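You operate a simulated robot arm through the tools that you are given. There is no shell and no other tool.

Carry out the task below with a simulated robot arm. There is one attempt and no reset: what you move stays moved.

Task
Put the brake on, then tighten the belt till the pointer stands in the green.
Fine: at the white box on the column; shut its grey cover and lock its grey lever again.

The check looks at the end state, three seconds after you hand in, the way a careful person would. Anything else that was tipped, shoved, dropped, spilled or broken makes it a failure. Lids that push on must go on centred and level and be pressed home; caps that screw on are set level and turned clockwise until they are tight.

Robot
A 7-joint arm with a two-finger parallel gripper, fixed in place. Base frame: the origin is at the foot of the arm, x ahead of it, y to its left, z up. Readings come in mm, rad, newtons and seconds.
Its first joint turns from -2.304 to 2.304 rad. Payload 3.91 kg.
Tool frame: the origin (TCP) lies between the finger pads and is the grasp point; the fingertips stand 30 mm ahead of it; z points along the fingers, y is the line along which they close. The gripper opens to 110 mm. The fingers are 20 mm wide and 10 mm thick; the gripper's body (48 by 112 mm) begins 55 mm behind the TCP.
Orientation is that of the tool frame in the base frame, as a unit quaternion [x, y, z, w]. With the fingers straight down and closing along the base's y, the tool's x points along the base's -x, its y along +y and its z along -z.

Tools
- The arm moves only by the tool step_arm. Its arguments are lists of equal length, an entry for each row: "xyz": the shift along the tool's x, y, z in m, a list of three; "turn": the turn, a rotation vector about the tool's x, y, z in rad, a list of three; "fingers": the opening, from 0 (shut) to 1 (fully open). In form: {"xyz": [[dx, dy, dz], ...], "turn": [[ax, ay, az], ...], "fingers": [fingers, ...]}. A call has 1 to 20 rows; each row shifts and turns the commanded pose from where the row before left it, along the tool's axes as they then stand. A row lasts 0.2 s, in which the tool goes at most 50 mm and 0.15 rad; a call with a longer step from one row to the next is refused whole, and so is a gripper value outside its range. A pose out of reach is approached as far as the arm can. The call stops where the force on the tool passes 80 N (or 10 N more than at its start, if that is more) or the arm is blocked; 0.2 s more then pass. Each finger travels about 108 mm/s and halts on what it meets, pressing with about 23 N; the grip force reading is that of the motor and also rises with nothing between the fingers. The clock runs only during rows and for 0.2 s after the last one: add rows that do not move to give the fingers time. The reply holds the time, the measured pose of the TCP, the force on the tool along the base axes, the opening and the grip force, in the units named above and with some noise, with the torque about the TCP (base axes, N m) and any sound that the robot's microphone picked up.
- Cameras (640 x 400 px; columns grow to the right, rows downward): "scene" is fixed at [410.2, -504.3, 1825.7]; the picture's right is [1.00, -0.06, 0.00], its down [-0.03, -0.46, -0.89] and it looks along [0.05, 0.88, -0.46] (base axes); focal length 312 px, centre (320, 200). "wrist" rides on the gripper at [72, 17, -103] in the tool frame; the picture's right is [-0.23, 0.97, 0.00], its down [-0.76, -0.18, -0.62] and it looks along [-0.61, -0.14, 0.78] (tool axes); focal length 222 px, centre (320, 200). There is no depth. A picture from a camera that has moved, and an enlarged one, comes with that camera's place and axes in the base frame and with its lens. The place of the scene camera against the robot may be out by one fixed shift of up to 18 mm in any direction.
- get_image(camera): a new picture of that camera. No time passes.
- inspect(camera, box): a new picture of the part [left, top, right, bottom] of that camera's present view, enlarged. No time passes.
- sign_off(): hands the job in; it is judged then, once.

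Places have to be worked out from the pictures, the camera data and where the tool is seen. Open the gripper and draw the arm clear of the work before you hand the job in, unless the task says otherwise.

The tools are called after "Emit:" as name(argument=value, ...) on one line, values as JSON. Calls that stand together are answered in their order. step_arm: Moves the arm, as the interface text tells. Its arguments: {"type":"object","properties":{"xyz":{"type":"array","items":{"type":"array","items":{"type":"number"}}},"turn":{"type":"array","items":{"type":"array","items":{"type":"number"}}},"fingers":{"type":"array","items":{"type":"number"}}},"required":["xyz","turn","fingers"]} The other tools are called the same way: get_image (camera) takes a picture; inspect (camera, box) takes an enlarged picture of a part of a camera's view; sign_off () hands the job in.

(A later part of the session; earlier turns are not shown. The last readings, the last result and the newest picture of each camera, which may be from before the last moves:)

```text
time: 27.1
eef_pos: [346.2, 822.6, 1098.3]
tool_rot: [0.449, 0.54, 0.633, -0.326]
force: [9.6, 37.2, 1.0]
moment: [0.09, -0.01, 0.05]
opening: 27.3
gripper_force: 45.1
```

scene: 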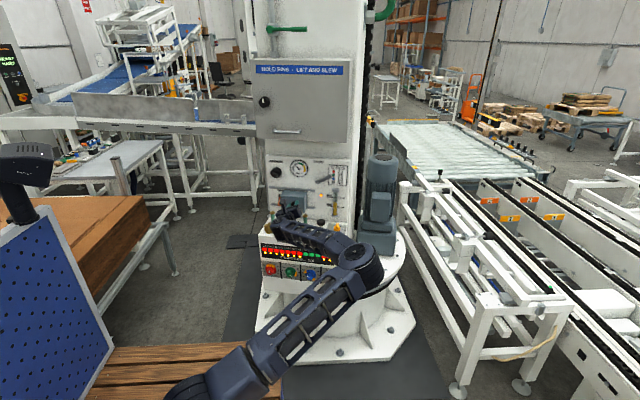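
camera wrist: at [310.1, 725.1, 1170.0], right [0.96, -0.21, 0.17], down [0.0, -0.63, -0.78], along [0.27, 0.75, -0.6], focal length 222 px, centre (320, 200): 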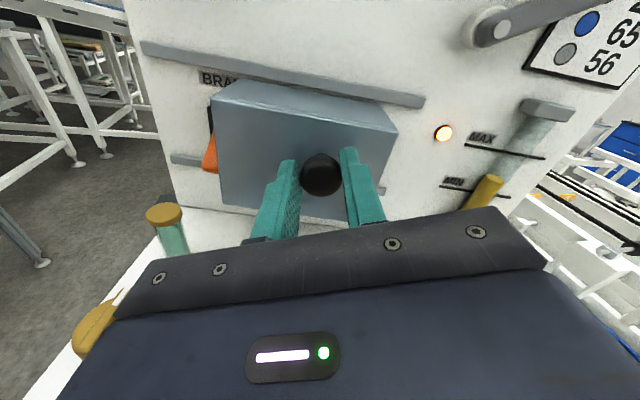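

Stiffness is about 24 N/mm, so neutral lies midway and the rail direction is about 0.02 rad steeper. I recentre and carry on sliding.

Emit:
step_arm(xyz=[[0, 0, 0.0015], [-0.0024, 0.0055, -0.00016], [-0.0024, 0.0055, -0.00016], [-0.0024, 0.0055, -0.00016], [-0.0024, 0.0055, -0.00016], [-0.0024, 0.0055, -0.00016]], turn=[[0, 0, 0], [0, 0, 0], [0, 0, 0], [0, 0, 0], [0, 0, 0], [0, 0, 0]], fingers=[0.1, 0.1, 0.1, 0.1, 0.1, 0.1])

Emit:
get_image(camera="wrist")

```text
time: 28.5
eef_pos: [372.3, 815.5, 1098.9]
tool_rot: [0.448, 0.541, 0.632, -0.327]
force: [4.9, 22.5, 22.4]
moment: [0.62, -0.17, 0.11]
opening: 27.1
gripper_force: 44.6
```

```text
taken
camera wrist: at [338.5, 717.3, 1169.7], right [0.96, -0.21, 0.17], down [0.0, -0.63, -0.78], along [0.27, 0.75, -0.6], focal length 222 px, centre (320, 200)
```

wrist: 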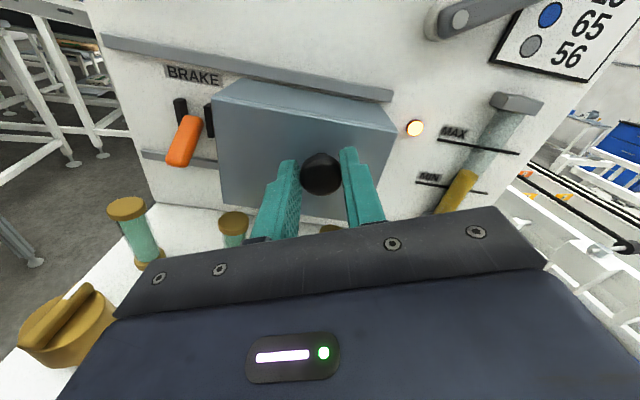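

The orange brake handle is now mostly uncovered. I relieve the small side loads and slide on towards the end of the rails.

Emit:
step_arm(xyz=[[0.001, 0.0003, 0.0008], [-0.0012, 0.0028, -0.0001], [-0.0012, 0.0028, -0.0001], [-0.0012, 0.0028, -0.0001], [-0.0012, 0.0028, -0.0001], [-0.0012, 0.0028, -0.0001]], turn=[[0, 0, 0], [0, 0, 0], [0, 0, 0], [0, 0, 0], [0, 0, 0], [0, 0, 0]], fingers=[0.1, 0.1, 0.1, 0.1, 0.1, 0.1])

Emit:
inspect(camera="wrist", box=[60, 20, 460, 270])

Emit:
inspect(camera="scene", box=[260, 150, 360, 240])

```text
time: 29.9
eef_pos: [382.6, 814.2, 1098.3]
tool_rot: [0.447, 0.543, 0.631, -0.328]
force: [-23.8, 32.3, 10.4]
moment: [0.5, 0.06, 0.76]
opening: 27.0
gripper_force: 44.9
```

```text
1.60 times, centred on (260, 145) of wrist
camera zoom: at [349.2, 714.7, 1169.9], right [0.96, -0.21, 0.17], down [0.01, -0.63, -0.78], along [0.27, 0.75, -0.6], focal length 355 px, centre (416, 288)
```

zoom: 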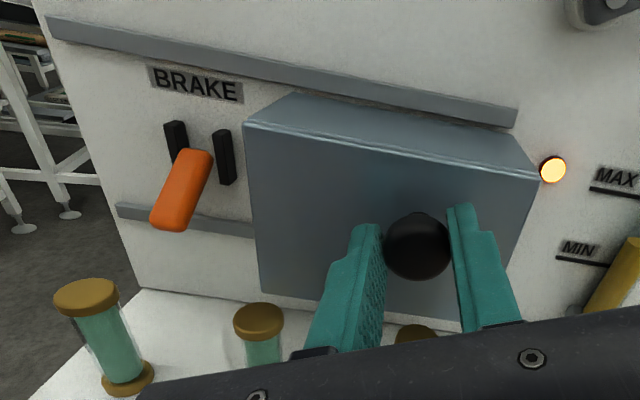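

```text
4.44 times, centred on (310, 195) of scene
camera zoom: at [410.2, -504.3, 1825.7], right [1.0, -0.06, 0.0], down [-0.03, -0.46, -0.89], along [0.05, 0.88, -0.46], focal length 1385 px, centre (364, 222)
```

zoom: 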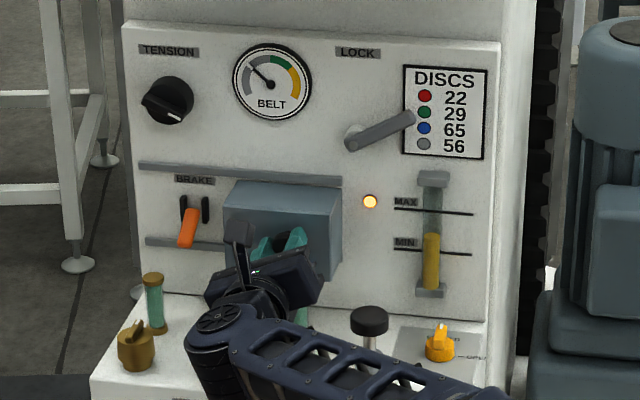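

The cover is at its right end and the brake (orange handle by two black posts) is exposed. I relieve the load, open the fingers and back away to look at it.

Emit:
step_arm(xyz=[[0.0005, -0.001, 0.001], [0, 0, 0], [0, 0, 0], [0, 0, -0.02], [0, 0, -0.03], [0, 0, -0.03]], turn=[[0, 0, 0], [0, 0, 0], [0, 0, 0], [0, 0, 0], [0, 0, 0], [0, 0, 0]], fingers=[0.1, 0.45, 0.45, 0.45, 0.45, 0.45])

Emit:
get_image(camera="wrist")

Emit:
inspect(camera="wrist", box=[140, 40, 300, 180])

Emit:
inspect(camera="scene", box=[275, 180, 325, 220])

```text
time: 31.3
eef_pos: [370.1, 735.3, 1097.7]
tool_rot: [0.448, 0.541, 0.632, -0.326]
force: [0.0, -0.9, 0.3]
moment: [0.02, 0.02, -0.02]
opening: 49.7
gripper_force: 0.1
```

```text
taken
camera wrist: at [336.2, 635.9, 1170.1], right [0.96, -0.21, 0.17], down [0.0, -0.63, -0.78], along [0.27, 0.75, -0.6], focal length 222 px, centre (320, 200)
```

wrist: 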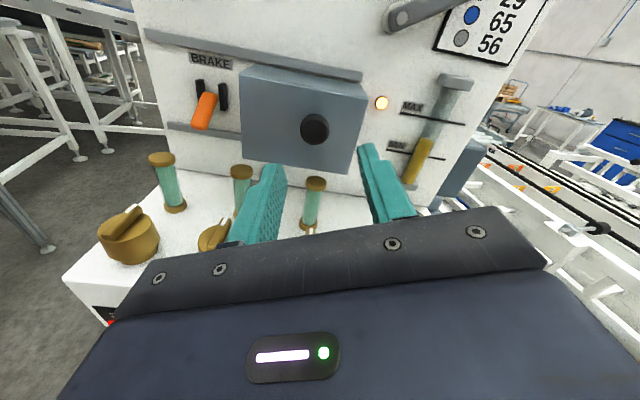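

```text
2.86 times, centred on (220, 110) of wrist
camera zoom: at [336.2, 635.9, 1170.1], right [0.96, -0.21, 0.17], down [0.0, -0.63, -0.78], along [0.27, 0.75, -0.6], focal length 635 px, centre (606, 457)
```

zoom: 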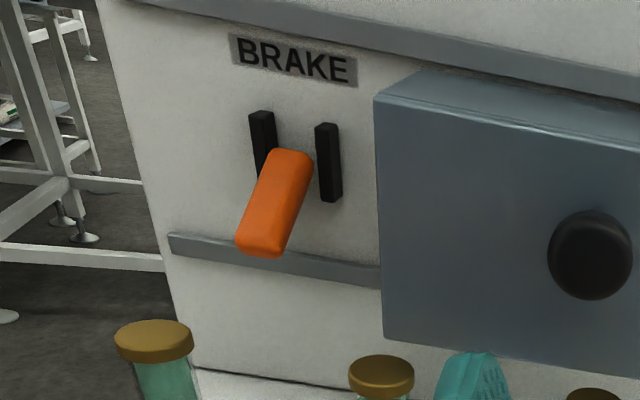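

```text
10.00 times, centred on (300, 200) of scene
camera zoom: at [410.2, -504.3, 1825.7], right [1.0, -0.06, 0.0], down [-0.03, -0.46, -0.89], along [0.05, 0.88, -0.46], focal length 3116 px, centre (520, 200)
```

zoom: 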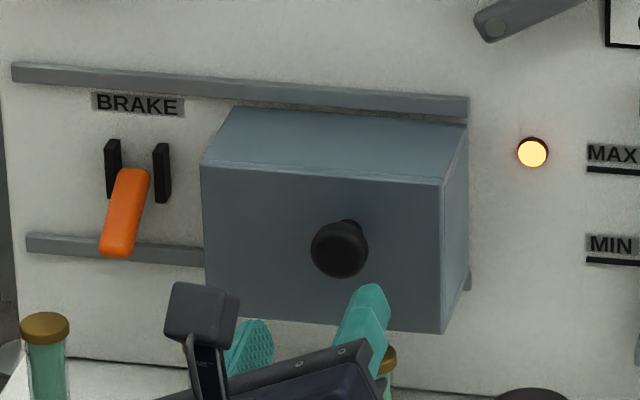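

The brake looks like an orange lever hinged between two black cheeks, now hanging out and down. I move left to see it from another side and judge its depth.

Emit:
step_arm(xyz=[[0.021, -0.0235, -0.004], [0.021, -0.0235, -0.004], [0.021, -0.0235, -0.004], [0.021, -0.0235, -0.004]], turn=[[0, 0, 0], [0, 0, 0], [0, 0, 0], [0, 0, 0]], fingers=[0.0, 0.0, 0.0, 0.0])

Emit:
get_image(camera="wrist")

Emit:
inspect(camera="wrist", box=[240, 60, 400, 200])

```text
time: 32.3
eef_pos: [251.3, 743.6, 1137.6]
tool_rot: [0.45, 0.54, 0.633, -0.325]
force: [1.3, -0.4, 0.1]
moment: [-0.01, -0.04, 0.03]
opening: 0.0
gripper_force: 23.2
```

```text
taken
camera wrist: at [216.6, 645.5, 1210.2], right [0.96, -0.21, 0.17], down [0.0, -0.63, -0.78], along [0.27, 0.75, -0.6], focal length 222 px, centre (320, 200)
```

wrist: 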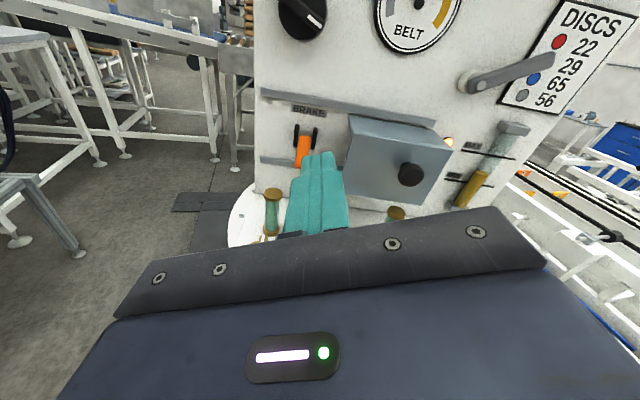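

```text
2.86 times, centred on (320, 130) of wrist
camera zoom: at [216.6, 645.5, 1210.2], right [0.96, -0.21, 0.17], down [0.0, -0.63, -0.78], along [0.27, 0.75, -0.6], focal length 635 px, centre (320, 400)
```

zoom: 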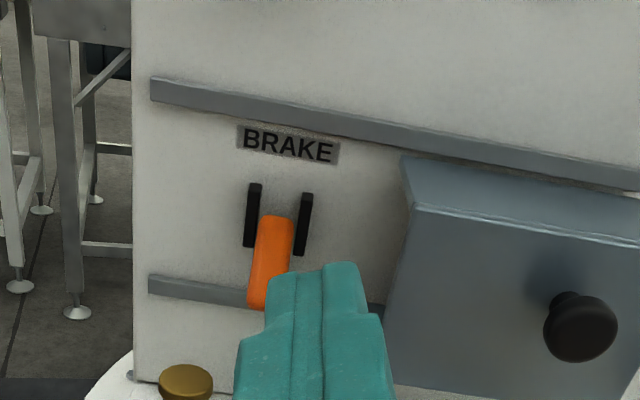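

Two wrist views agree: the handle runs from about (282, 936, 1086) at its hinge out and down to (272, 912, 1057), i.e. 45° down, off presumably. I pitch the tool slightly downward and go to a pre-grasp in front of the handle, clear of the glasses and grease cups.

Emit:
step_arm(xyz=[[0, 0, 0], [-0.0079, -0.0067, 0.02], [-0.0079, -0.0067, 0.02], [-0.0079, -0.0067, 0.02], [-0.0079, -0.0067, 0.02], [-0.0079, -0.0067, 0.02]], turn=[[0.0577, -0.1352, 0], [0, 0, 0], [0, 0, 0], [0, 0, 0], [0, 0, 0], [0, 0, 0]], fingers=[0.4, 0.4, 0.4, 0.4, 0.4, 0.4])

Emit:
get_image(camera="wrist")

Emit:
inspect(camera="scene", box=[240, 150, 380, 260])

```text
time: 33.7
eef_pos: [255.7, 840.1, 1075.5]
tool_rot: [0.48, 0.581, 0.584, -0.301]
force: [0.1, -0.1, 0.1]
moment: [-0.04, -0.06, -0.03]
opening: 44.0
gripper_force: 0.2
```

```text
taken
camera wrist: at [223.5, 752.5, 1161.3], right [0.97, -0.19, 0.17], down [-0.02, -0.73, -0.68], along [0.25, 0.65, -0.71], focal length 222 px, centre (320, 200)
```

wrist: 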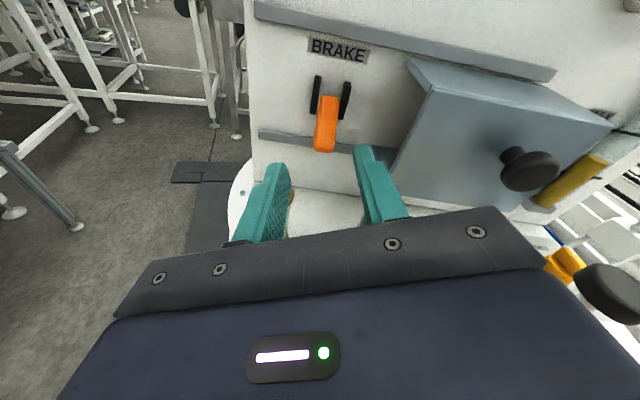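

```text
3.64 times, centred on (310, 205) of scene
camera zoom: at [410.2, -504.3, 1825.7], right [1.0, -0.06, 0.0], down [-0.03, -0.46, -0.89], along [0.05, 0.88, -0.46], focal length 1133 px, centre (356, 182)
```

zoom: 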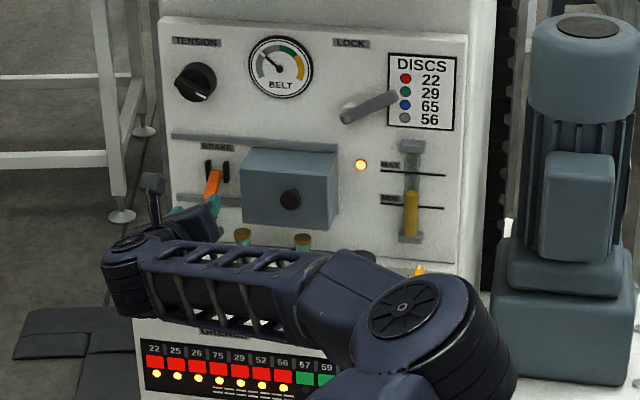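

The handle is centred between the fingers (re-check gives lower end (274, 912, 1056)). I advance ~58 mm along the tool axis so the fingertips straddle it.

Emit:
step_arm(xyz=[[-0.0004, 0.0003, 0.0117], [-0.0004, 0.0003, 0.0117], [-0.0004, 0.0003, 0.0117], [-0.0004, 0.0003, 0.0117], [-0.0004, 0.0003, 0.0097]], turn=[[0, 0, 0], [0, 0, 0], [0, 0, 0], [0, 0, 0], [0, 0, 0]], fingers=[0.4, 0.4, 0.4, 0.4, 0.4])

Emit:
get_image(camera="wrist")

Emit:
inspect(camera="scene", box=[240, 150, 380, 260])

```text
time: 34.9
eef_pos: [268.9, 893.0, 1065.2]
tool_rot: [0.48, 0.581, 0.584, -0.302]
force: [-0.1, 0.6, -0.2]
moment: [0.01, 0.0, 0.02]
opening: 44.2
gripper_force: 0.1
```

```text
taken
camera wrist: at [237.4, 806.1, 1152.2], right [0.97, -0.19, 0.17], down [-0.02, -0.73, -0.68], along [0.25, 0.65, -0.71], focal length 222 px, centre (320, 200)
```

wrist: 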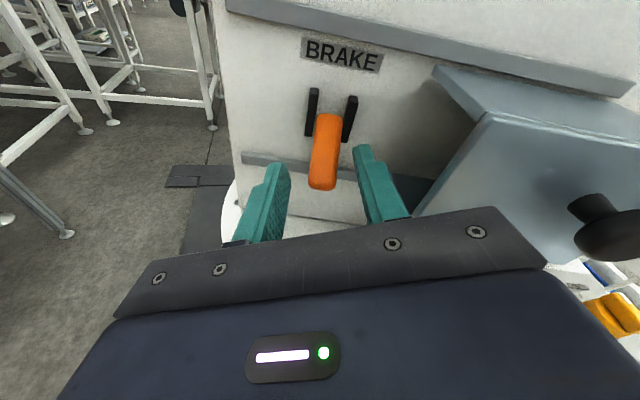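

```text
3.64 times, centred on (310, 205) of scene
camera zoom: at [410.2, -504.3, 1825.7], right [1.0, -0.06, 0.0], down [-0.03, -0.46, -0.89], along [0.05, 0.88, -0.46], focal length 1133 px, centre (356, 182)
```

zoom: 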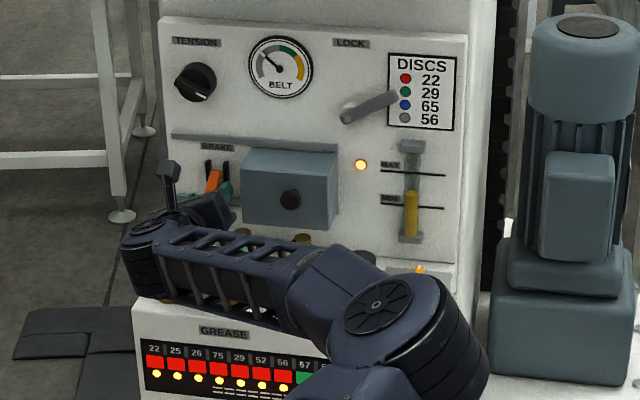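

Fingers straddle the handle. I close gently on it.

Emit:
step_arm(xyz=[[0, 0, 0], [0, 0, 0], [0, 0, 0]], turn=[[0, 0, 0], [0, 0, 0], [0, 0, 0]], fingers=[0.12, 0.12, 0.12])

Emit:
inspect(camera="wrist", box=[200, 50, 460, 250])

```text
time: 35.7
eef_pos: [271.6, 894.2, 1066.9]
tool_rot: [0.48, 0.58, 0.585, -0.301]
force: [17.1, -0.9, 9.4]
moment: [0.47, 0.69, -1.23]
opening: 26.3
gripper_force: 45.0
```

```text
2.00 times, centred on (330, 150) of wrist
camera zoom: at [239.6, 806.0, 1152.8], right [0.97, -0.19, 0.17], down [-0.02, -0.73, -0.68], along [0.25, 0.65, -0.71], focal length 444 px, centre (300, 300)
```

zoom: 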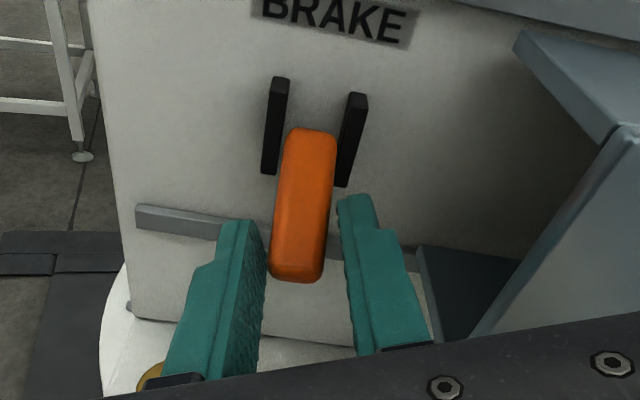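

The fingers are skewed to the handle (tilt about 23°), giving a side load. I open again and roll the tool to line up with the handle.

Emit:
step_arm(xyz=[[0, 0, 0], [0, 0, 0], [0, 0, 0], [0, 0, 0]], turn=[[0, 0, 0], [0, 0, 0.12], [0, 0, 0.12], [0, 0, 0.1]], fingers=[0.4, 0.4, 0.4, 0.4])

Emit:
get_image(camera="wrist")

Emit:
inspect(camera="scene", box=[240, 150, 380, 260])

```text
time: 36.7
eef_pos: [269.3, 893.8, 1065.9]
tool_rot: [0.572, 0.49, 0.525, -0.396]
force: [0.1, 0.2, -0.2]
moment: [-0.04, 0.01, 0.01]
opening: 44.2
gripper_force: 0.1
```

```text
taken
camera wrist: at [262.2, 800.8, 1152.4], right [0.96, -0.23, -0.17], down [-0.28, -0.68, -0.68], along [0.05, 0.7, -0.71], focal length 222 px, centre (320, 200)
```

wrist: 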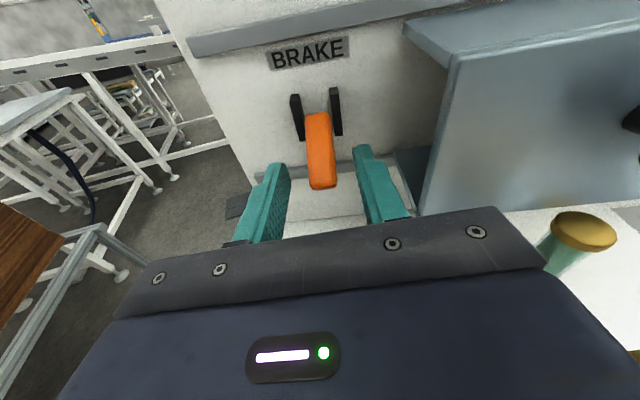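

```text
3.64 times, centred on (310, 205) of scene
camera zoom: at [410.2, -504.3, 1825.7], right [1.0, -0.06, 0.0], down [-0.03, -0.46, -0.89], along [0.05, 0.88, -0.46], focal length 1133 px, centre (356, 182)
```

zoom: 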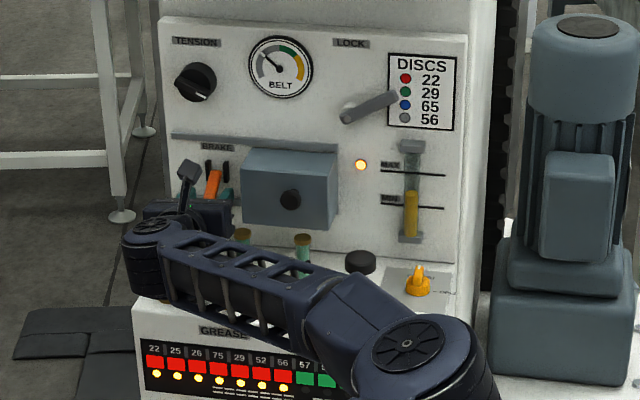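

Aligned now, with no limit problem. I close on the handle again.

Emit:
step_arm(xyz=[[0, 0, 0], [0, 0, 0], [0, 0, 0]], turn=[[0, 0, 0], [0, 0, 0], [0, 0, 0]], fingers=[0.08, 0.08, 0.08])

Emit:
inspect(camera="wrist", box=[200, 50, 460, 250])

```text
time: 37.5
eef_pos: [271.0, 892.3, 1064.8]
tool_rot: [0.572, 0.49, 0.525, -0.396]
force: [10.9, -6.6, -1.4]
moment: [0.22, 0.81, -1.08]
opening: 18.9
gripper_force: 45.4
```

```text
2.00 times, centred on (330, 150) of wrist
camera zoom: at [263.6, 800.7, 1152.4], right [0.96, -0.23, -0.17], down [-0.28, -0.68, -0.68], along [0.05, 0.7, -0.71], focal length 444 px, centre (300, 300)
```

zoom: 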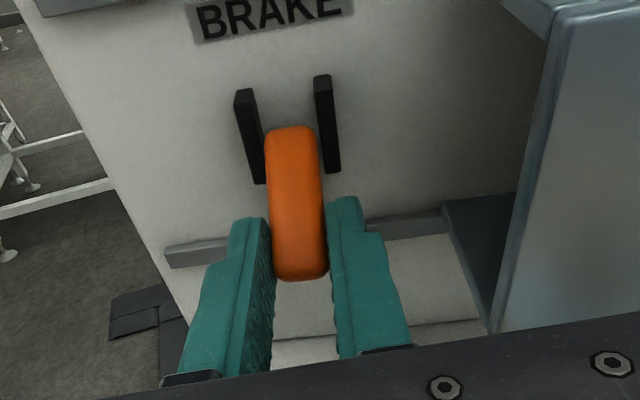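

Gripped at 19 mm. I start lifting the handle along its arc about the hinge, a little first.

Emit:
step_arm(xyz=[[0, 0.001, 0], [0.0035, 0.0002, -0.0035], [0.0035, 0.0002, -0.0035]], turn=[[0, 0, 0], [0, 0, 0], [0, 0, 0]], fingers=[0.08, 0.08, 0.08])

Emit:
inspect(camera="wrist", box=[200, 50, 460, 250])

```text
time: 38.3
eef_pos: [269.2, 887.9, 1070.1]
tool_rot: [0.573, 0.49, 0.525, -0.395]
force: [12.9, 22.9, -18.8]
moment: [-1.03, 1.0, -0.89]
opening: 19.4
gripper_force: 44.9
```

```text
2.00 times, centred on (330, 150) of wrist
camera zoom: at [262.5, 795.3, 1157.9], right [0.96, -0.23, -0.16], down [-0.28, -0.68, -0.68], along [0.05, 0.7, -0.72], focal length 444 px, centre (300, 300)
```

zoom: 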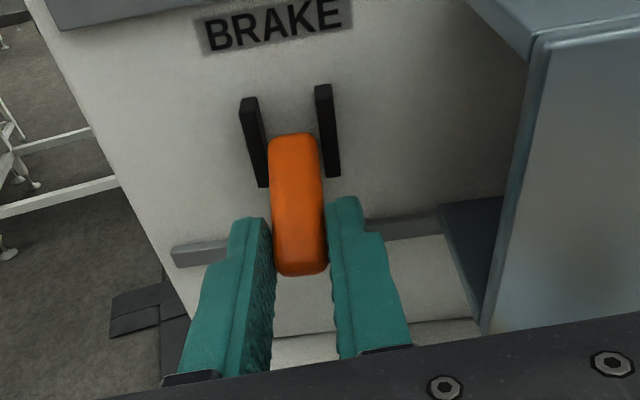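

The handle resists a little but follows. I continue up along the arc, with less outward pull.

Emit:
step_arm(xyz=[[0.004, 0.0002, -0.0012], [0.004, 0.0002, -0.0012], [0.004, 0.0002, -0.0012]], turn=[[0, 0, 0], [0, 0, 0], [0, 0, 0]], fingers=[0.08, 0.08, 0.08])

Emit:
inspect(camera="wrist", box=[200, 50, 460, 250])

```text
time: 39.1
eef_pos: [268.8, 884.8, 1091.1]
tool_rot: [0.571, 0.49, 0.526, -0.397]
force: [10.3, 1.2, 2.8]
moment: [0.19, -0.03, -1.0]
opening: 18.2
gripper_force: 44.6
```

```text
2.00 times, centred on (330, 150) of wrist
camera zoom: at [261.3, 792.4, 1176.0], right [0.96, -0.23, -0.16], down [-0.28, -0.67, -0.68], along [0.05, 0.7, -0.71], focal length 444 px, centre (300, 300)
```

zoom: 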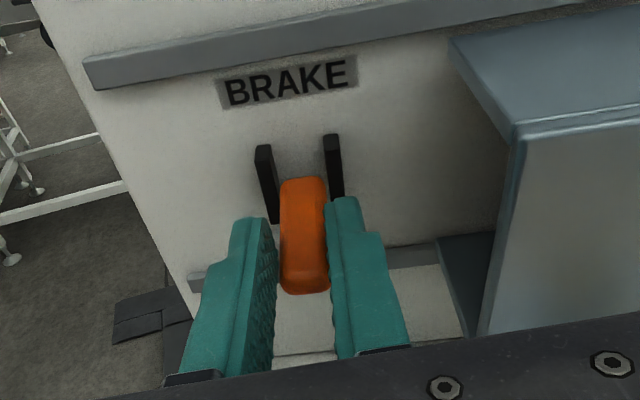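

The handle has swung up to about horizontal with low force. I continue the arc upward and inward.

Emit:
step_arm(xyz=[[0.0049, 0.0003, 0.0], [0.0049, 0.0003, 0.0], [0.0048, 0.0003, 0.0012], [0.0048, 0.0003, 0.0012]], turn=[[0, 0, 0], [0, 0, 0], [0, 0, 0], [0, 0, 0]], fingers=[0.08, 0.08, 0.08, 0.08])

Emit:
inspect(camera="wrist", box=[200, 50, 460, 250])

Emit:
inspect(camera="scene", box=[260, 150, 360, 240])

```text
time: 40.1
eef_pos: [269.0, 889.9, 1106.2]
tool_rot: [0.57, 0.491, 0.525, -0.397]
force: [-0.2, -0.4, -0.1]
moment: [-0.03, -0.03, -0.04]
opening: 8.7
gripper_force: 0.2
```

```text
2.00 times, centred on (330, 150) of wrist
camera zoom: at [261.0, 797.2, 1193.8], right [0.96, -0.23, -0.16], down [-0.28, -0.68, -0.68], along [0.05, 0.7, -0.71], focal length 444 px, centre (300, 300)
```

zoom: 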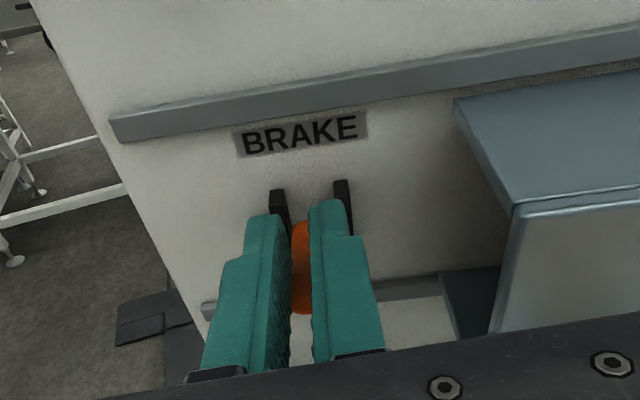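

```text
4.44 times, centred on (310, 195) of scene
camera zoom: at [410.2, -504.3, 1825.7], right [1.0, -0.06, 0.0], down [-0.03, -0.46, -0.89], along [0.05, 0.88, -0.46], focal length 1385 px, centre (364, 222)
```

zoom: 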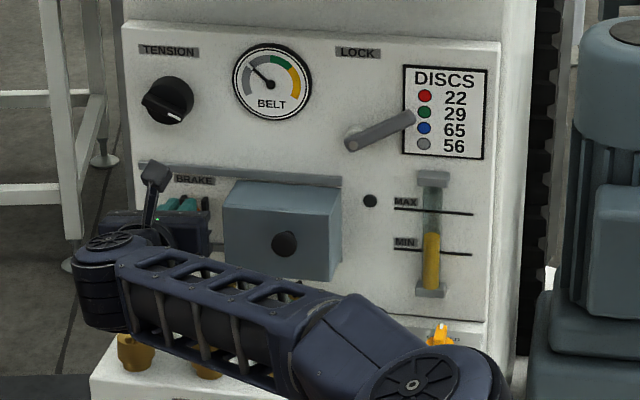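

The amber lamp has gone out and the fingers have slipped off above the handle. I back straight out and look at the handle's position.

Emit:
step_arm(xyz=[[0.003, 0, -0.01], [0, 0, -0.025], [0, 0, -0.03], [0, 0, -0.03]], turn=[[0, 0, 0], [0, 0, 0], [0, 0, 0], [0, 0, 0]], fingers=[0.08, 0.08, 0.08, 0.08])

Emit:
get_image(camera="wrist")

Emit:
inspect(camera="wrist", box=[240, 60, 400, 180])

Emit:
inspect(camera="scene", box=[260, 150, 360, 240])

```text
time: 41.1
eef_pos: [250.3, 797.9, 1120.1]
tool_rot: [0.572, 0.49, 0.525, -0.396]
force: [-1.3, 1.1, -0.2]
moment: [0.03, -0.03, -0.04]
opening: 8.7
gripper_force: 0.0
```

```text
taken
camera wrist: at [243.2, 705.2, 1206.6], right [0.96, -0.23, -0.17], down [-0.28, -0.68, -0.68], along [0.05, 0.7, -0.71], focal length 222 px, centre (320, 200)
```

wrist: 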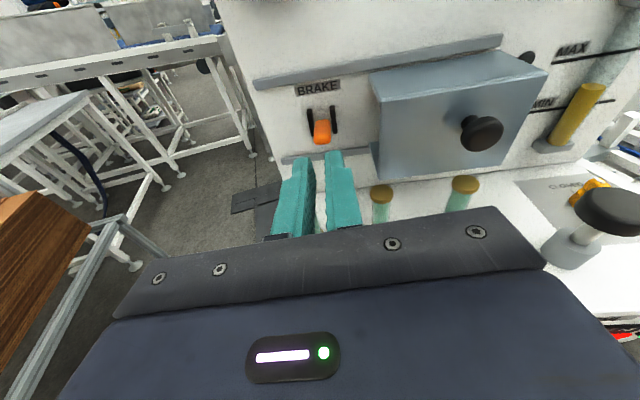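

```text
3.33 times, centred on (320, 120) of wrist
camera zoom: at [243.2, 705.2, 1206.6], right [0.96, -0.23, -0.17], down [-0.28, -0.68, -0.68], along [0.05, 0.7, -0.71], focal length 740 px, centre (320, 467)
```

zoom: 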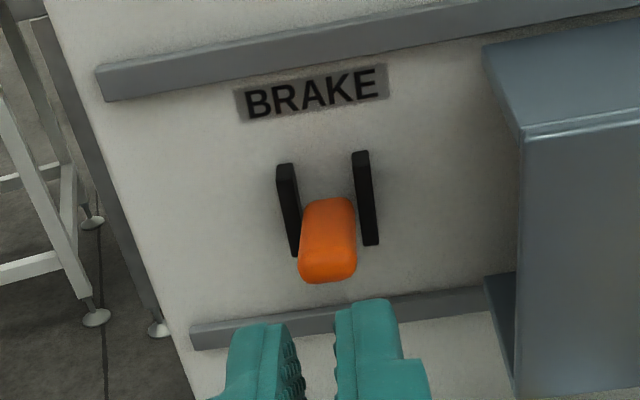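

```text
4.44 times, centred on (310, 195) of scene
camera zoom: at [410.2, -504.3, 1825.7], right [1.0, -0.06, 0.0], down [-0.03, -0.46, -0.89], along [0.05, 0.88, -0.46], focal length 1385 px, centre (364, 222)
```

zoom: 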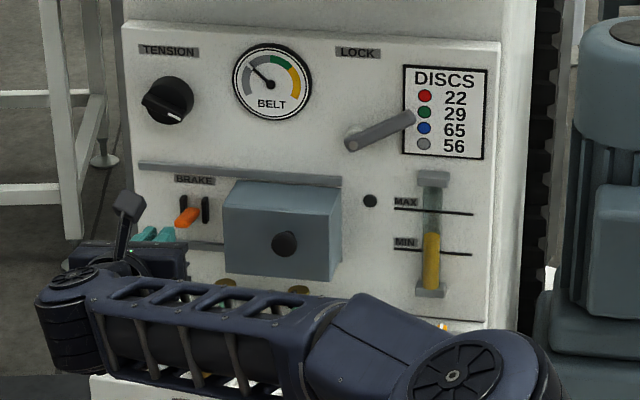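

The handle now sticks out roughly level; it isn't clearly at an end stop. I go under it with closed fingers to push it further up to its stop.

Emit:
step_arm(xyz=[[-0.016, -0.0019, 0.008], [-0.016, -0.0019, 0.008], [-0.016, -0.0019, 0.008], [0, 0, 0.015], [0, 0, 0.015]], turn=[[0, 0, 0], [0, 0, 0], [0, 0, 0], [0, 0, 0], [0, 0, 0]], fingers=[0.0, 0.0, 0.0, 0.0, 0.0])

Emit:
inspect(camera="wrist", box=[200, 50, 460, 250])

Emit:
inspect(camera="scene", box=[260, 150, 360, 240])

```text
time: 42.3
eef_pos: [256.9, 844.4, 1064.1]
tool_rot: [0.572, 0.49, 0.525, -0.397]
force: [-0.3, -0.5, -0.3]
moment: [-0.02, -0.04, 0.05]
opening: 0.1
gripper_force: 23.2
```

```text
2.00 times, centred on (330, 150) of wrist
camera zoom: at [248.6, 752.1, 1151.5], right [0.96, -0.23, -0.16], down [-0.28, -0.68, -0.68], along [0.05, 0.7, -0.71], focal length 444 px, centre (300, 300)
```

zoom: 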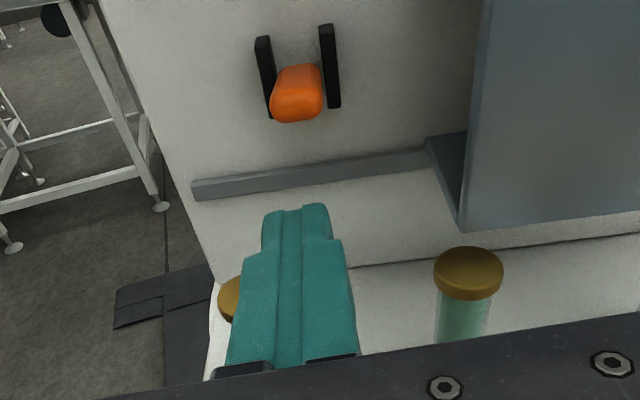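

```text
4.44 times, centred on (310, 195) of scene
camera zoom: at [410.2, -504.3, 1825.7], right [1.0, -0.06, 0.0], down [-0.03, -0.46, -0.89], along [0.05, 0.88, -0.46], focal length 1385 px, centre (364, 222)
```

zoom: 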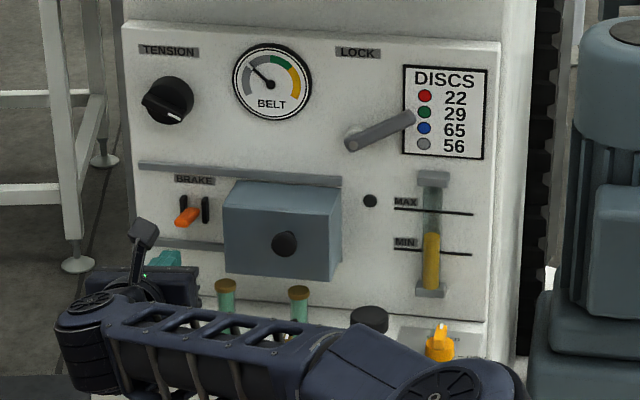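

The handle is exactly level (end at (272, 898, 1090)). I move the closed tips under it.

Emit:
step_arm(xyz=[[0, 0, 0.014], [0, 0, 0.014], [0, 0, 0.014]], turn=[[0, 0, 0], [0, 0, 0], [0, 0, 0]], fingers=[0.0, 0.0, 0.0])

Emit:
inspect(camera="wrist", box=[200, 50, 460, 250])

```text
time: 43.1
eef_pos: [264.8, 884.6, 1060.4]
tool_rot: [0.572, 0.491, 0.525, -0.396]
force: [0.3, 0.8, -0.6]
moment: [0.0, 0.01, -0.01]
opening: 0.1
gripper_force: 23.3
```

```text
2.00 times, centred on (330, 150) of wrist
camera zoom: at [257.4, 792.2, 1146.6], right [0.96, -0.23, -0.16], down [-0.28, -0.68, -0.68], along [0.05, 0.7, -0.71], focal length 444 px, centre (300, 300)
```

zoom: 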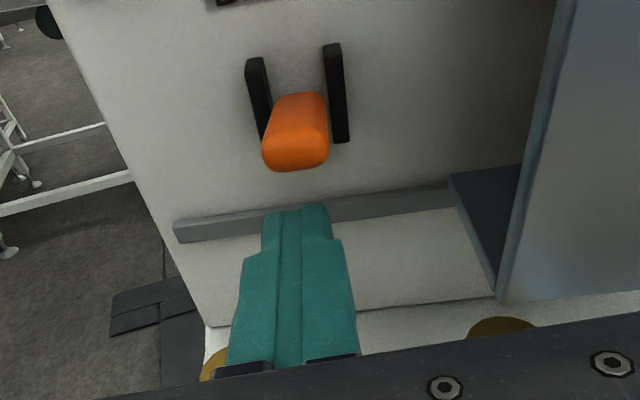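

The tips are below the handle. I raise them in small steps, watching the force.

Emit:
step_arm(xyz=[[0.0049, 0.0003, -0.0007], [0.0049, 0.0003, -0.0007], [0.0049, 0.0003, -0.0007], [0.0039, 0.0002, -0.0005], [0.0039, 0.0002, -0.0005]], turn=[[0, 0, 0], [0, 0, 0], [0, 0, 0], [0, 0, 0], [0, 0, 0]], fingers=[0.0, 0.0, 0.0, 0.0, 0.0])

Emit:
inspect(camera="wrist", box=[200, 50, 460, 250])

```text
time: 44.3
eef_pos: [265.7, 886.9, 1082.8]
tool_rot: [0.572, 0.49, 0.525, -0.396]
force: [-0.6, 0.1, 0.0]
moment: [-0.02, 0.0, 0.01]
opening: 0.1
gripper_force: 23.4
```

```text
2.00 times, centred on (330, 150) of wrist
camera zoom: at [258.1, 792.8, 1170.1], right [0.96, -0.23, -0.16], down [-0.28, -0.68, -0.68], along [0.05, 0.7, -0.71], focal length 444 px, centre (300, 300)
```

zoom: 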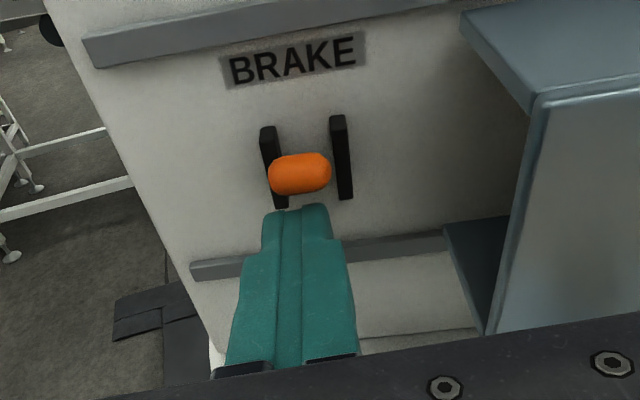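

The handle moves up easily. I keep raising until it reaches its stop.

Emit:
step_arm(xyz=[[0.0039, 0.0002, -0.0005], [0.0039, 0.0002, -0.0005], [0.0039, 0.0002, -0.0005], [0.0039, 0.0002, -0.0005]], turn=[[0, 0, 0], [0, 0, 0], [0, 0, 0], [0, 0, 0]], fingers=[0.0, 0.0, 0.0, 0.0])

Emit:
inspect(camera="wrist", box=[200, 50, 460, 250])

Emit:
inspect(camera="scene", box=[260, 150, 360, 240])

```text
time: 45.3
eef_pos: [264.1, 883.6, 1088.8]
tool_rot: [0.576, 0.494, 0.52, -0.393]
force: [0.2, -10.6, -10.1]
moment: [-0.21, 0.15, 0.01]
opening: 0.1
gripper_force: 23.4
stopped in row 4: the force on the tool passed its limit at 84 N (the readings are from after the stop); the commanded pose is now the measured one
```

```text
2.00 times, centred on (330, 150) of wrist
camera zoom: at [258.1, 792.5, 1175.5], right [0.96, -0.23, -0.17], down [-0.28, -0.69, -0.67], along [0.04, 0.69, -0.72], focal length 444 px, centre (300, 300)
```

zoom: 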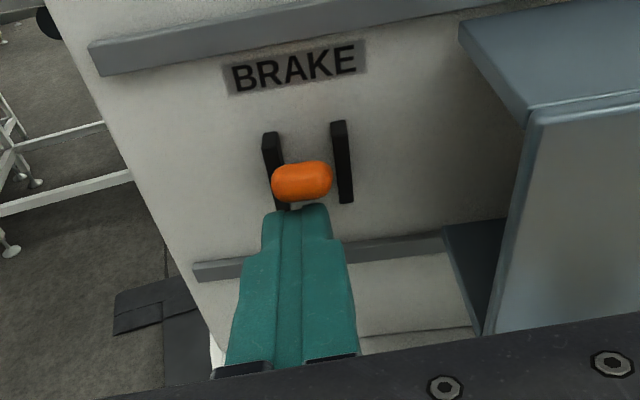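

```text
4.44 times, centred on (310, 195) of scene
camera zoom: at [410.2, -504.3, 1825.7], right [1.0, -0.06, 0.0], down [-0.03, -0.46, -0.89], along [0.05, 0.88, -0.46], focal length 1385 px, centre (364, 222)
```

zoom: 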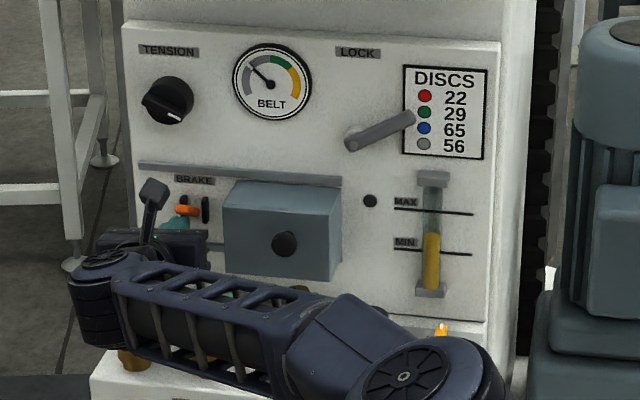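

The handle has hit its upper stop, and the lamp is out. I ease down, back out and verify that it stays up.

Emit:
step_arm(xyz=[[-0.005, 0, 0], [-0.003, 0, -0.015], [0, 0, -0.025], [0, 0, -0.03], [0, 0, -0.03]], turn=[[0, 0, 0], [0, 0, 0], [0, 0, 0], [0, 0, 0], [0, 0, 0]], fingers=[0.0, 0.0, 0.0, 0.0, 0.0])

Emit:
get_image(camera="wrist")

Emit:
inspect(camera="scene", box=[260, 150, 360, 240])

```text
time: 46.5
eef_pos: [245.9, 786.4, 1095.3]
tool_rot: [0.575, 0.493, 0.521, -0.394]
force: [-0.2, 0.9, -0.6]
moment: [0.01, -0.01, 0.01]
opening: 0.0
gripper_force: 22.5
```

```text
taken
camera wrist: at [238.0, 695.3, 1182.5], right [0.96, -0.23, -0.16], down [-0.28, -0.69, -0.67], along [0.04, 0.69, -0.72], focal length 222 px, centre (320, 200)
```

wrist: 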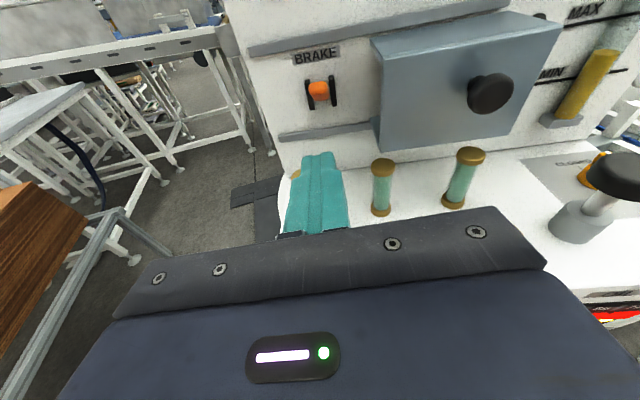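

```text
4.44 times, centred on (310, 195) of scene
camera zoom: at [410.2, -504.3, 1825.7], right [1.0, -0.06, 0.0], down [-0.03, -0.46, -0.89], along [0.05, 0.88, -0.46], focal length 1385 px, centre (364, 222)
```

zoom: 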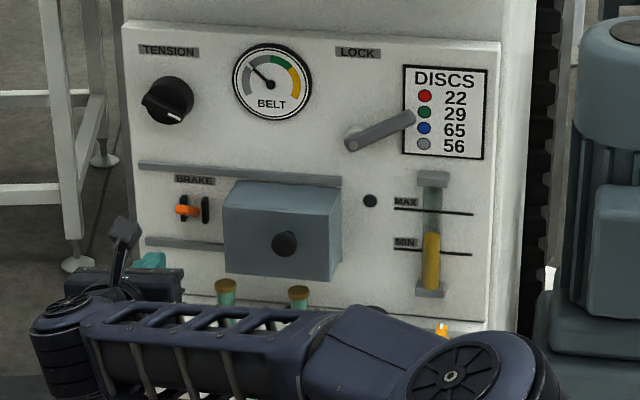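

The handle stays up and the lamp is dark. Next the TENSION knob at about (265, 926, 1228): I level the tool, go up in front of it and roll the gripper to line up with the knob's ridge.

Emit:
step_arm(xyz=[[0, 0, 0], [0.0267, -0.001, 0], [0.0267, -0.001, 0], [0.0267, -0.001, 0], [0.0267, -0.001, 0], [0.0267, -0.001, 0], [0, 0, 0], [0, 0, 0], [0, 0, 0], [0, 0, 0], [0, 0, 0], [0, 0, 0], [0, 0, 0], [0, 0, 0]], turn=[[-0.0268, 0.1465, 0], [0, 0, 0], [0, 0, 0], [0, 0, 0], [0, 0, 0], [0, 0, 0], [0, 0, -0.15], [0, 0, -0.15], [0, 0, -0.15], [0, 0, -0.15], [0, 0, -0.15], [0, 0, -0.15], [0, 0, -0.15], [0, 0, -0.03]], fingers=[0.0, 0.0, 0.0, 0.4, 0.4, 0.4, 0.4, 0.4, 0.4, 0.4, 0.4, 0.4, 0.4, 0.4])

Emit:
get_image(camera="wrist")

Emit:
get_image(camera="scene")

```text
time: 49.5
eef_pos: [231.3, 788.8, 1229.7]
tool_rot: [0.228, 0.669, 0.704, -0.068]
force: [-0.7, 0.4, 0.2]
moment: [0.0, -0.01, 0.02]
opening: 43.9
gripper_force: 0.1
```

```text
taken
camera wrist: at [150.1, 703.0, 1274.7], right [0.59, -0.14, 0.79], down [0.46, -0.75, -0.48], along [0.66, 0.65, -0.38], focal length 222 px, centre (320, 200)
```

wrist: 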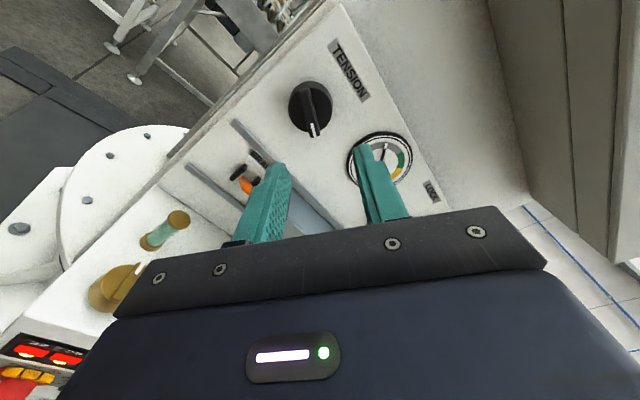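

```text
taken
```

scene: 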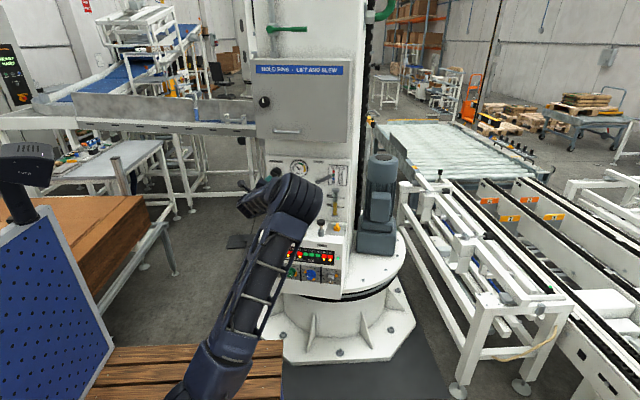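

Emit:
inspect(camera="wrist", box=[230, 50, 430, 210])

```text
2.50 times, centred on (330, 130) of wrist
camera zoom: at [150.1, 703.0, 1274.7], right [0.59, -0.14, 0.79], down [0.46, -0.75, -0.48], along [0.66, 0.65, -0.38], focal length 555 px, centre (295, 375)
```

zoom: 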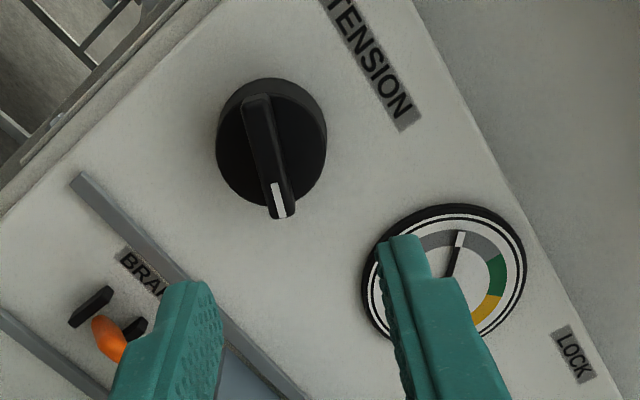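

The ridge of the knob is centred about (256, 926, 1220), its line sloping 28° down to the right (pointer end at lower right). I align sideways and in roll, and advance half way.

Emit:
step_arm(xyz=[[0.001, -0.0055, 0], [0.001, -0.0055, 0], [0, 0, 0.022], [0, 0, 0.022], [0, 0, 0.022]], turn=[[0, 0, 0.07], [0, 0, 0], [0, 0, 0], [0, 0, 0], [0, 0, 0]], fingers=[0.35, 0.35, 0.35, 0.35, 0.35])

Emit:
get_image(camera="wrist")

Emit:
inspect(camera="wrist", box=[230, 50, 430, 210])

```text
time: 50.7
eef_pos: [238.3, 855.1, 1221.1]
tool_rot: [0.252, 0.66, 0.701, -0.093]
force: [-0.8, 0.5, 0.0]
moment: [-0.04, 0.03, -0.01]
opening: 38.7
gripper_force: 0.0
```

```text
taken
camera wrist: at [161.6, 767.5, 1270.0], right [0.65, -0.15, 0.75], down [0.43, -0.74, -0.52], along [0.63, 0.65, -0.41], focal length 222 px, centre (320, 200)
```

wrist: 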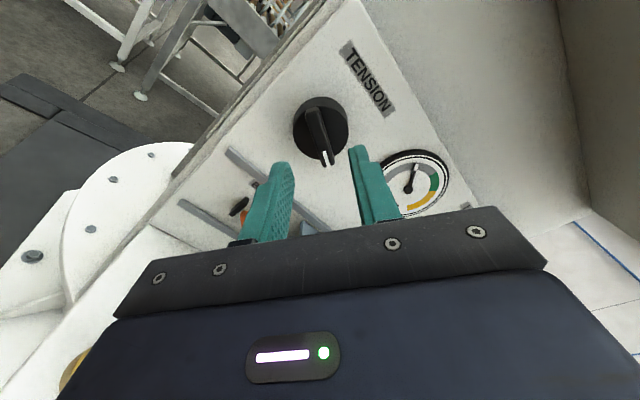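

```text
2.50 times, centred on (330, 130) of wrist
camera zoom: at [161.6, 767.5, 1270.0], right [0.65, -0.15, 0.75], down [0.43, -0.74, -0.52], along [0.63, 0.65, -0.41], focal length 555 px, centre (295, 375)
```

zoom: 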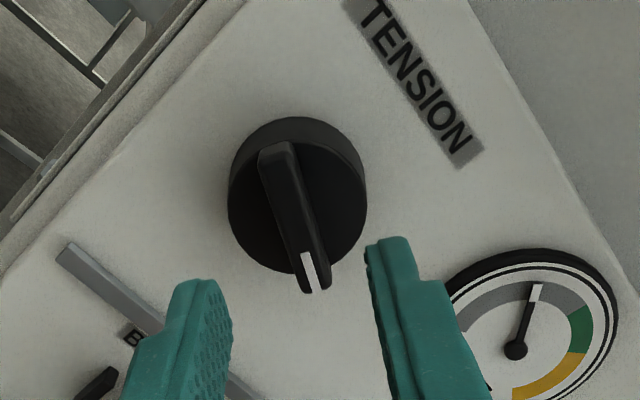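

The alignment agrees with the earlier estimate. I advance the remaining 60 mm so the fingertips straddle the ridge.

Emit:
step_arm(xyz=[[0, 0, 0.013], [0, 0, 0.013], [0, 0, 0.013], [0, 0, 0.011], [0, 0, 0.008]], turn=[[0, 0, 0], [0, 0, 0], [0, 0, 0], [0, 0, 0], [0, 0, 0]], fingers=[0.35, 0.35, 0.35, 0.35, 0.35])

Emit:
inspect(camera="wrist", box=[200, 50, 480, 250])

```text
time: 52.0
eef_pos: [251.5, 907.2, 1221.5]
tool_rot: [0.253, 0.66, 0.701, -0.092]
force: [-0.9, -67.2, 5.6]
moment: [0.79, -0.18, -1.17]
opening: 38.0
gripper_force: 0.1
stopped in row 5: the force on the tool passed its limit at 101 N (the readings are from after the stop); the commanded pose is now the measured one
```

```text
2.00 times, centred on (340, 150) of wrist
camera zoom: at [174.7, 818.8, 1270.0], right [0.65, -0.15, 0.75], down [0.42, -0.74, -0.52], along [0.63, 0.65, -0.41], focal length 444 px, centre (280, 300)
```

zoom: 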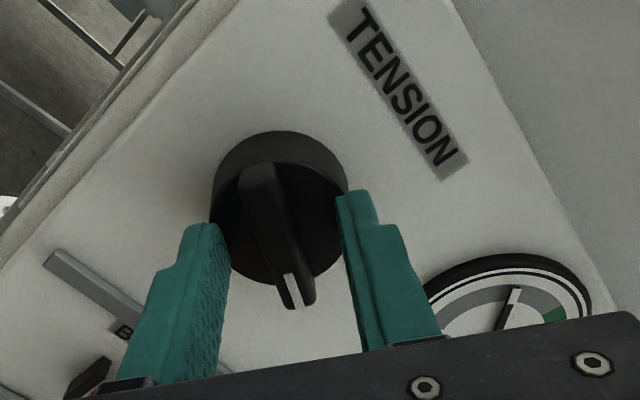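

The fingertips touched the knob's base rim. I back off 3.5 mm and close on the ridge.

Emit:
step_arm(xyz=[[0, 0, -0.0035], [0, 0, 0], [0, 0, 0], [0, 0, 0]], turn=[[0, 0, 0], [0, 0, 0], [0, 0, 0], [0, 0, 0]], fingers=[0.35, 0.02, 0.02, 0.02])

Emit:
inspect(camera="wrist", box=[200, 50, 480, 250])

```text
time: 53.0
eef_pos: [253.8, 906.5, 1219.4]
tool_rot: [0.253, 0.66, 0.701, -0.092]
force: [15.3, 15.2, 27.0]
moment: [0.62, -0.17, -0.27]
opening: 11.9
gripper_force: 45.1
```

```text
2.00 times, centred on (340, 150) of wrist
camera zoom: at [175.7, 818.5, 1269.1], right [0.65, -0.15, 0.75], down [0.42, -0.74, -0.52], along [0.63, 0.65, -0.41], focal length 444 px, centre (280, 300)
```

zoom: 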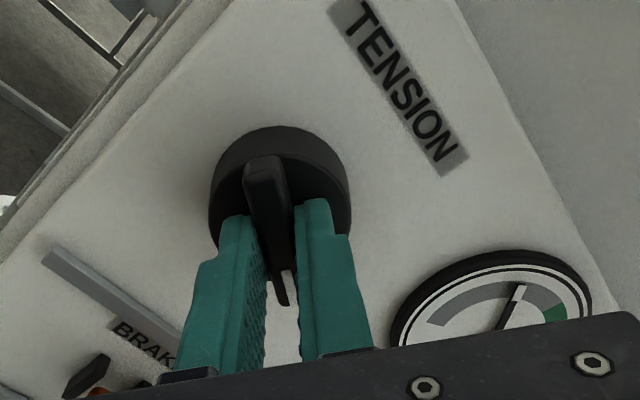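

Gripped on the ridge (12 mm). I centre a bit and turn clockwise slightly to see how the gauge reacts.

Emit:
step_arm(xyz=[[0, 0.0012, 0], [0, 0, 0], [0, 0, 0], [0, 0, 0]], turn=[[0, 0, 0], [0, 0, 0.06], [0, 0, 0.06], [0, 0, 0.06]], fingers=[0.02, 0.02, 0.02, 0.02])

Emit:
get_image(camera="wrist")

Emit:
inspect(camera="scene", box=[260, 150, 320, 190])

```text
time: 54.0
eef_pos: [252.1, 905.7, 1219.8]
tool_rot: [0.312, 0.635, 0.689, -0.155]
force: [19.6, 25.0, 29.6]
moment: [1.27, -0.27, 0.31]
opening: 12.0
gripper_force: 44.9
```

```text
taken
camera wrist: at [185.3, 816.3, 1278.5], right [0.77, -0.18, 0.61], down [0.32, -0.72, -0.62], along [0.55, 0.67, -0.49], focal length 222 px, centre (320, 200)
```

wrist: 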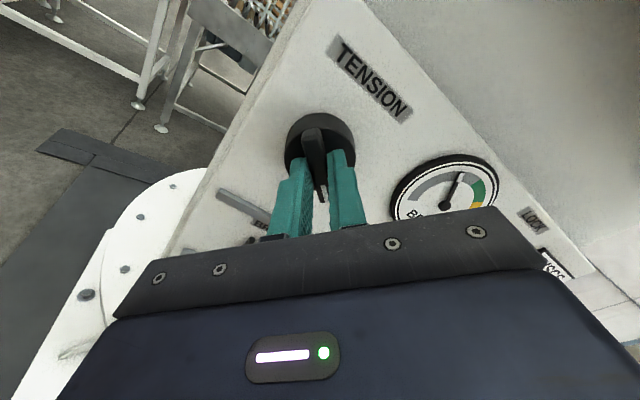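

```text
10.00 times, centred on (290, 170) of scene
camera zoom: at [410.2, -504.3, 1825.7], right [1.0, -0.06, 0.0], down [-0.03, -0.46, -0.89], along [0.05, 0.88, -0.46], focal length 3116 px, centre (620, 500)
```

zoom: 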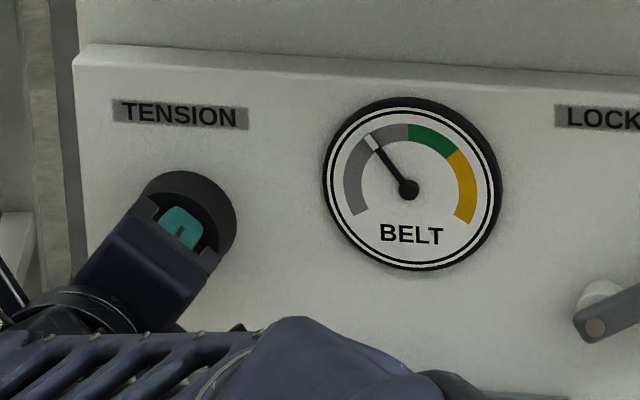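

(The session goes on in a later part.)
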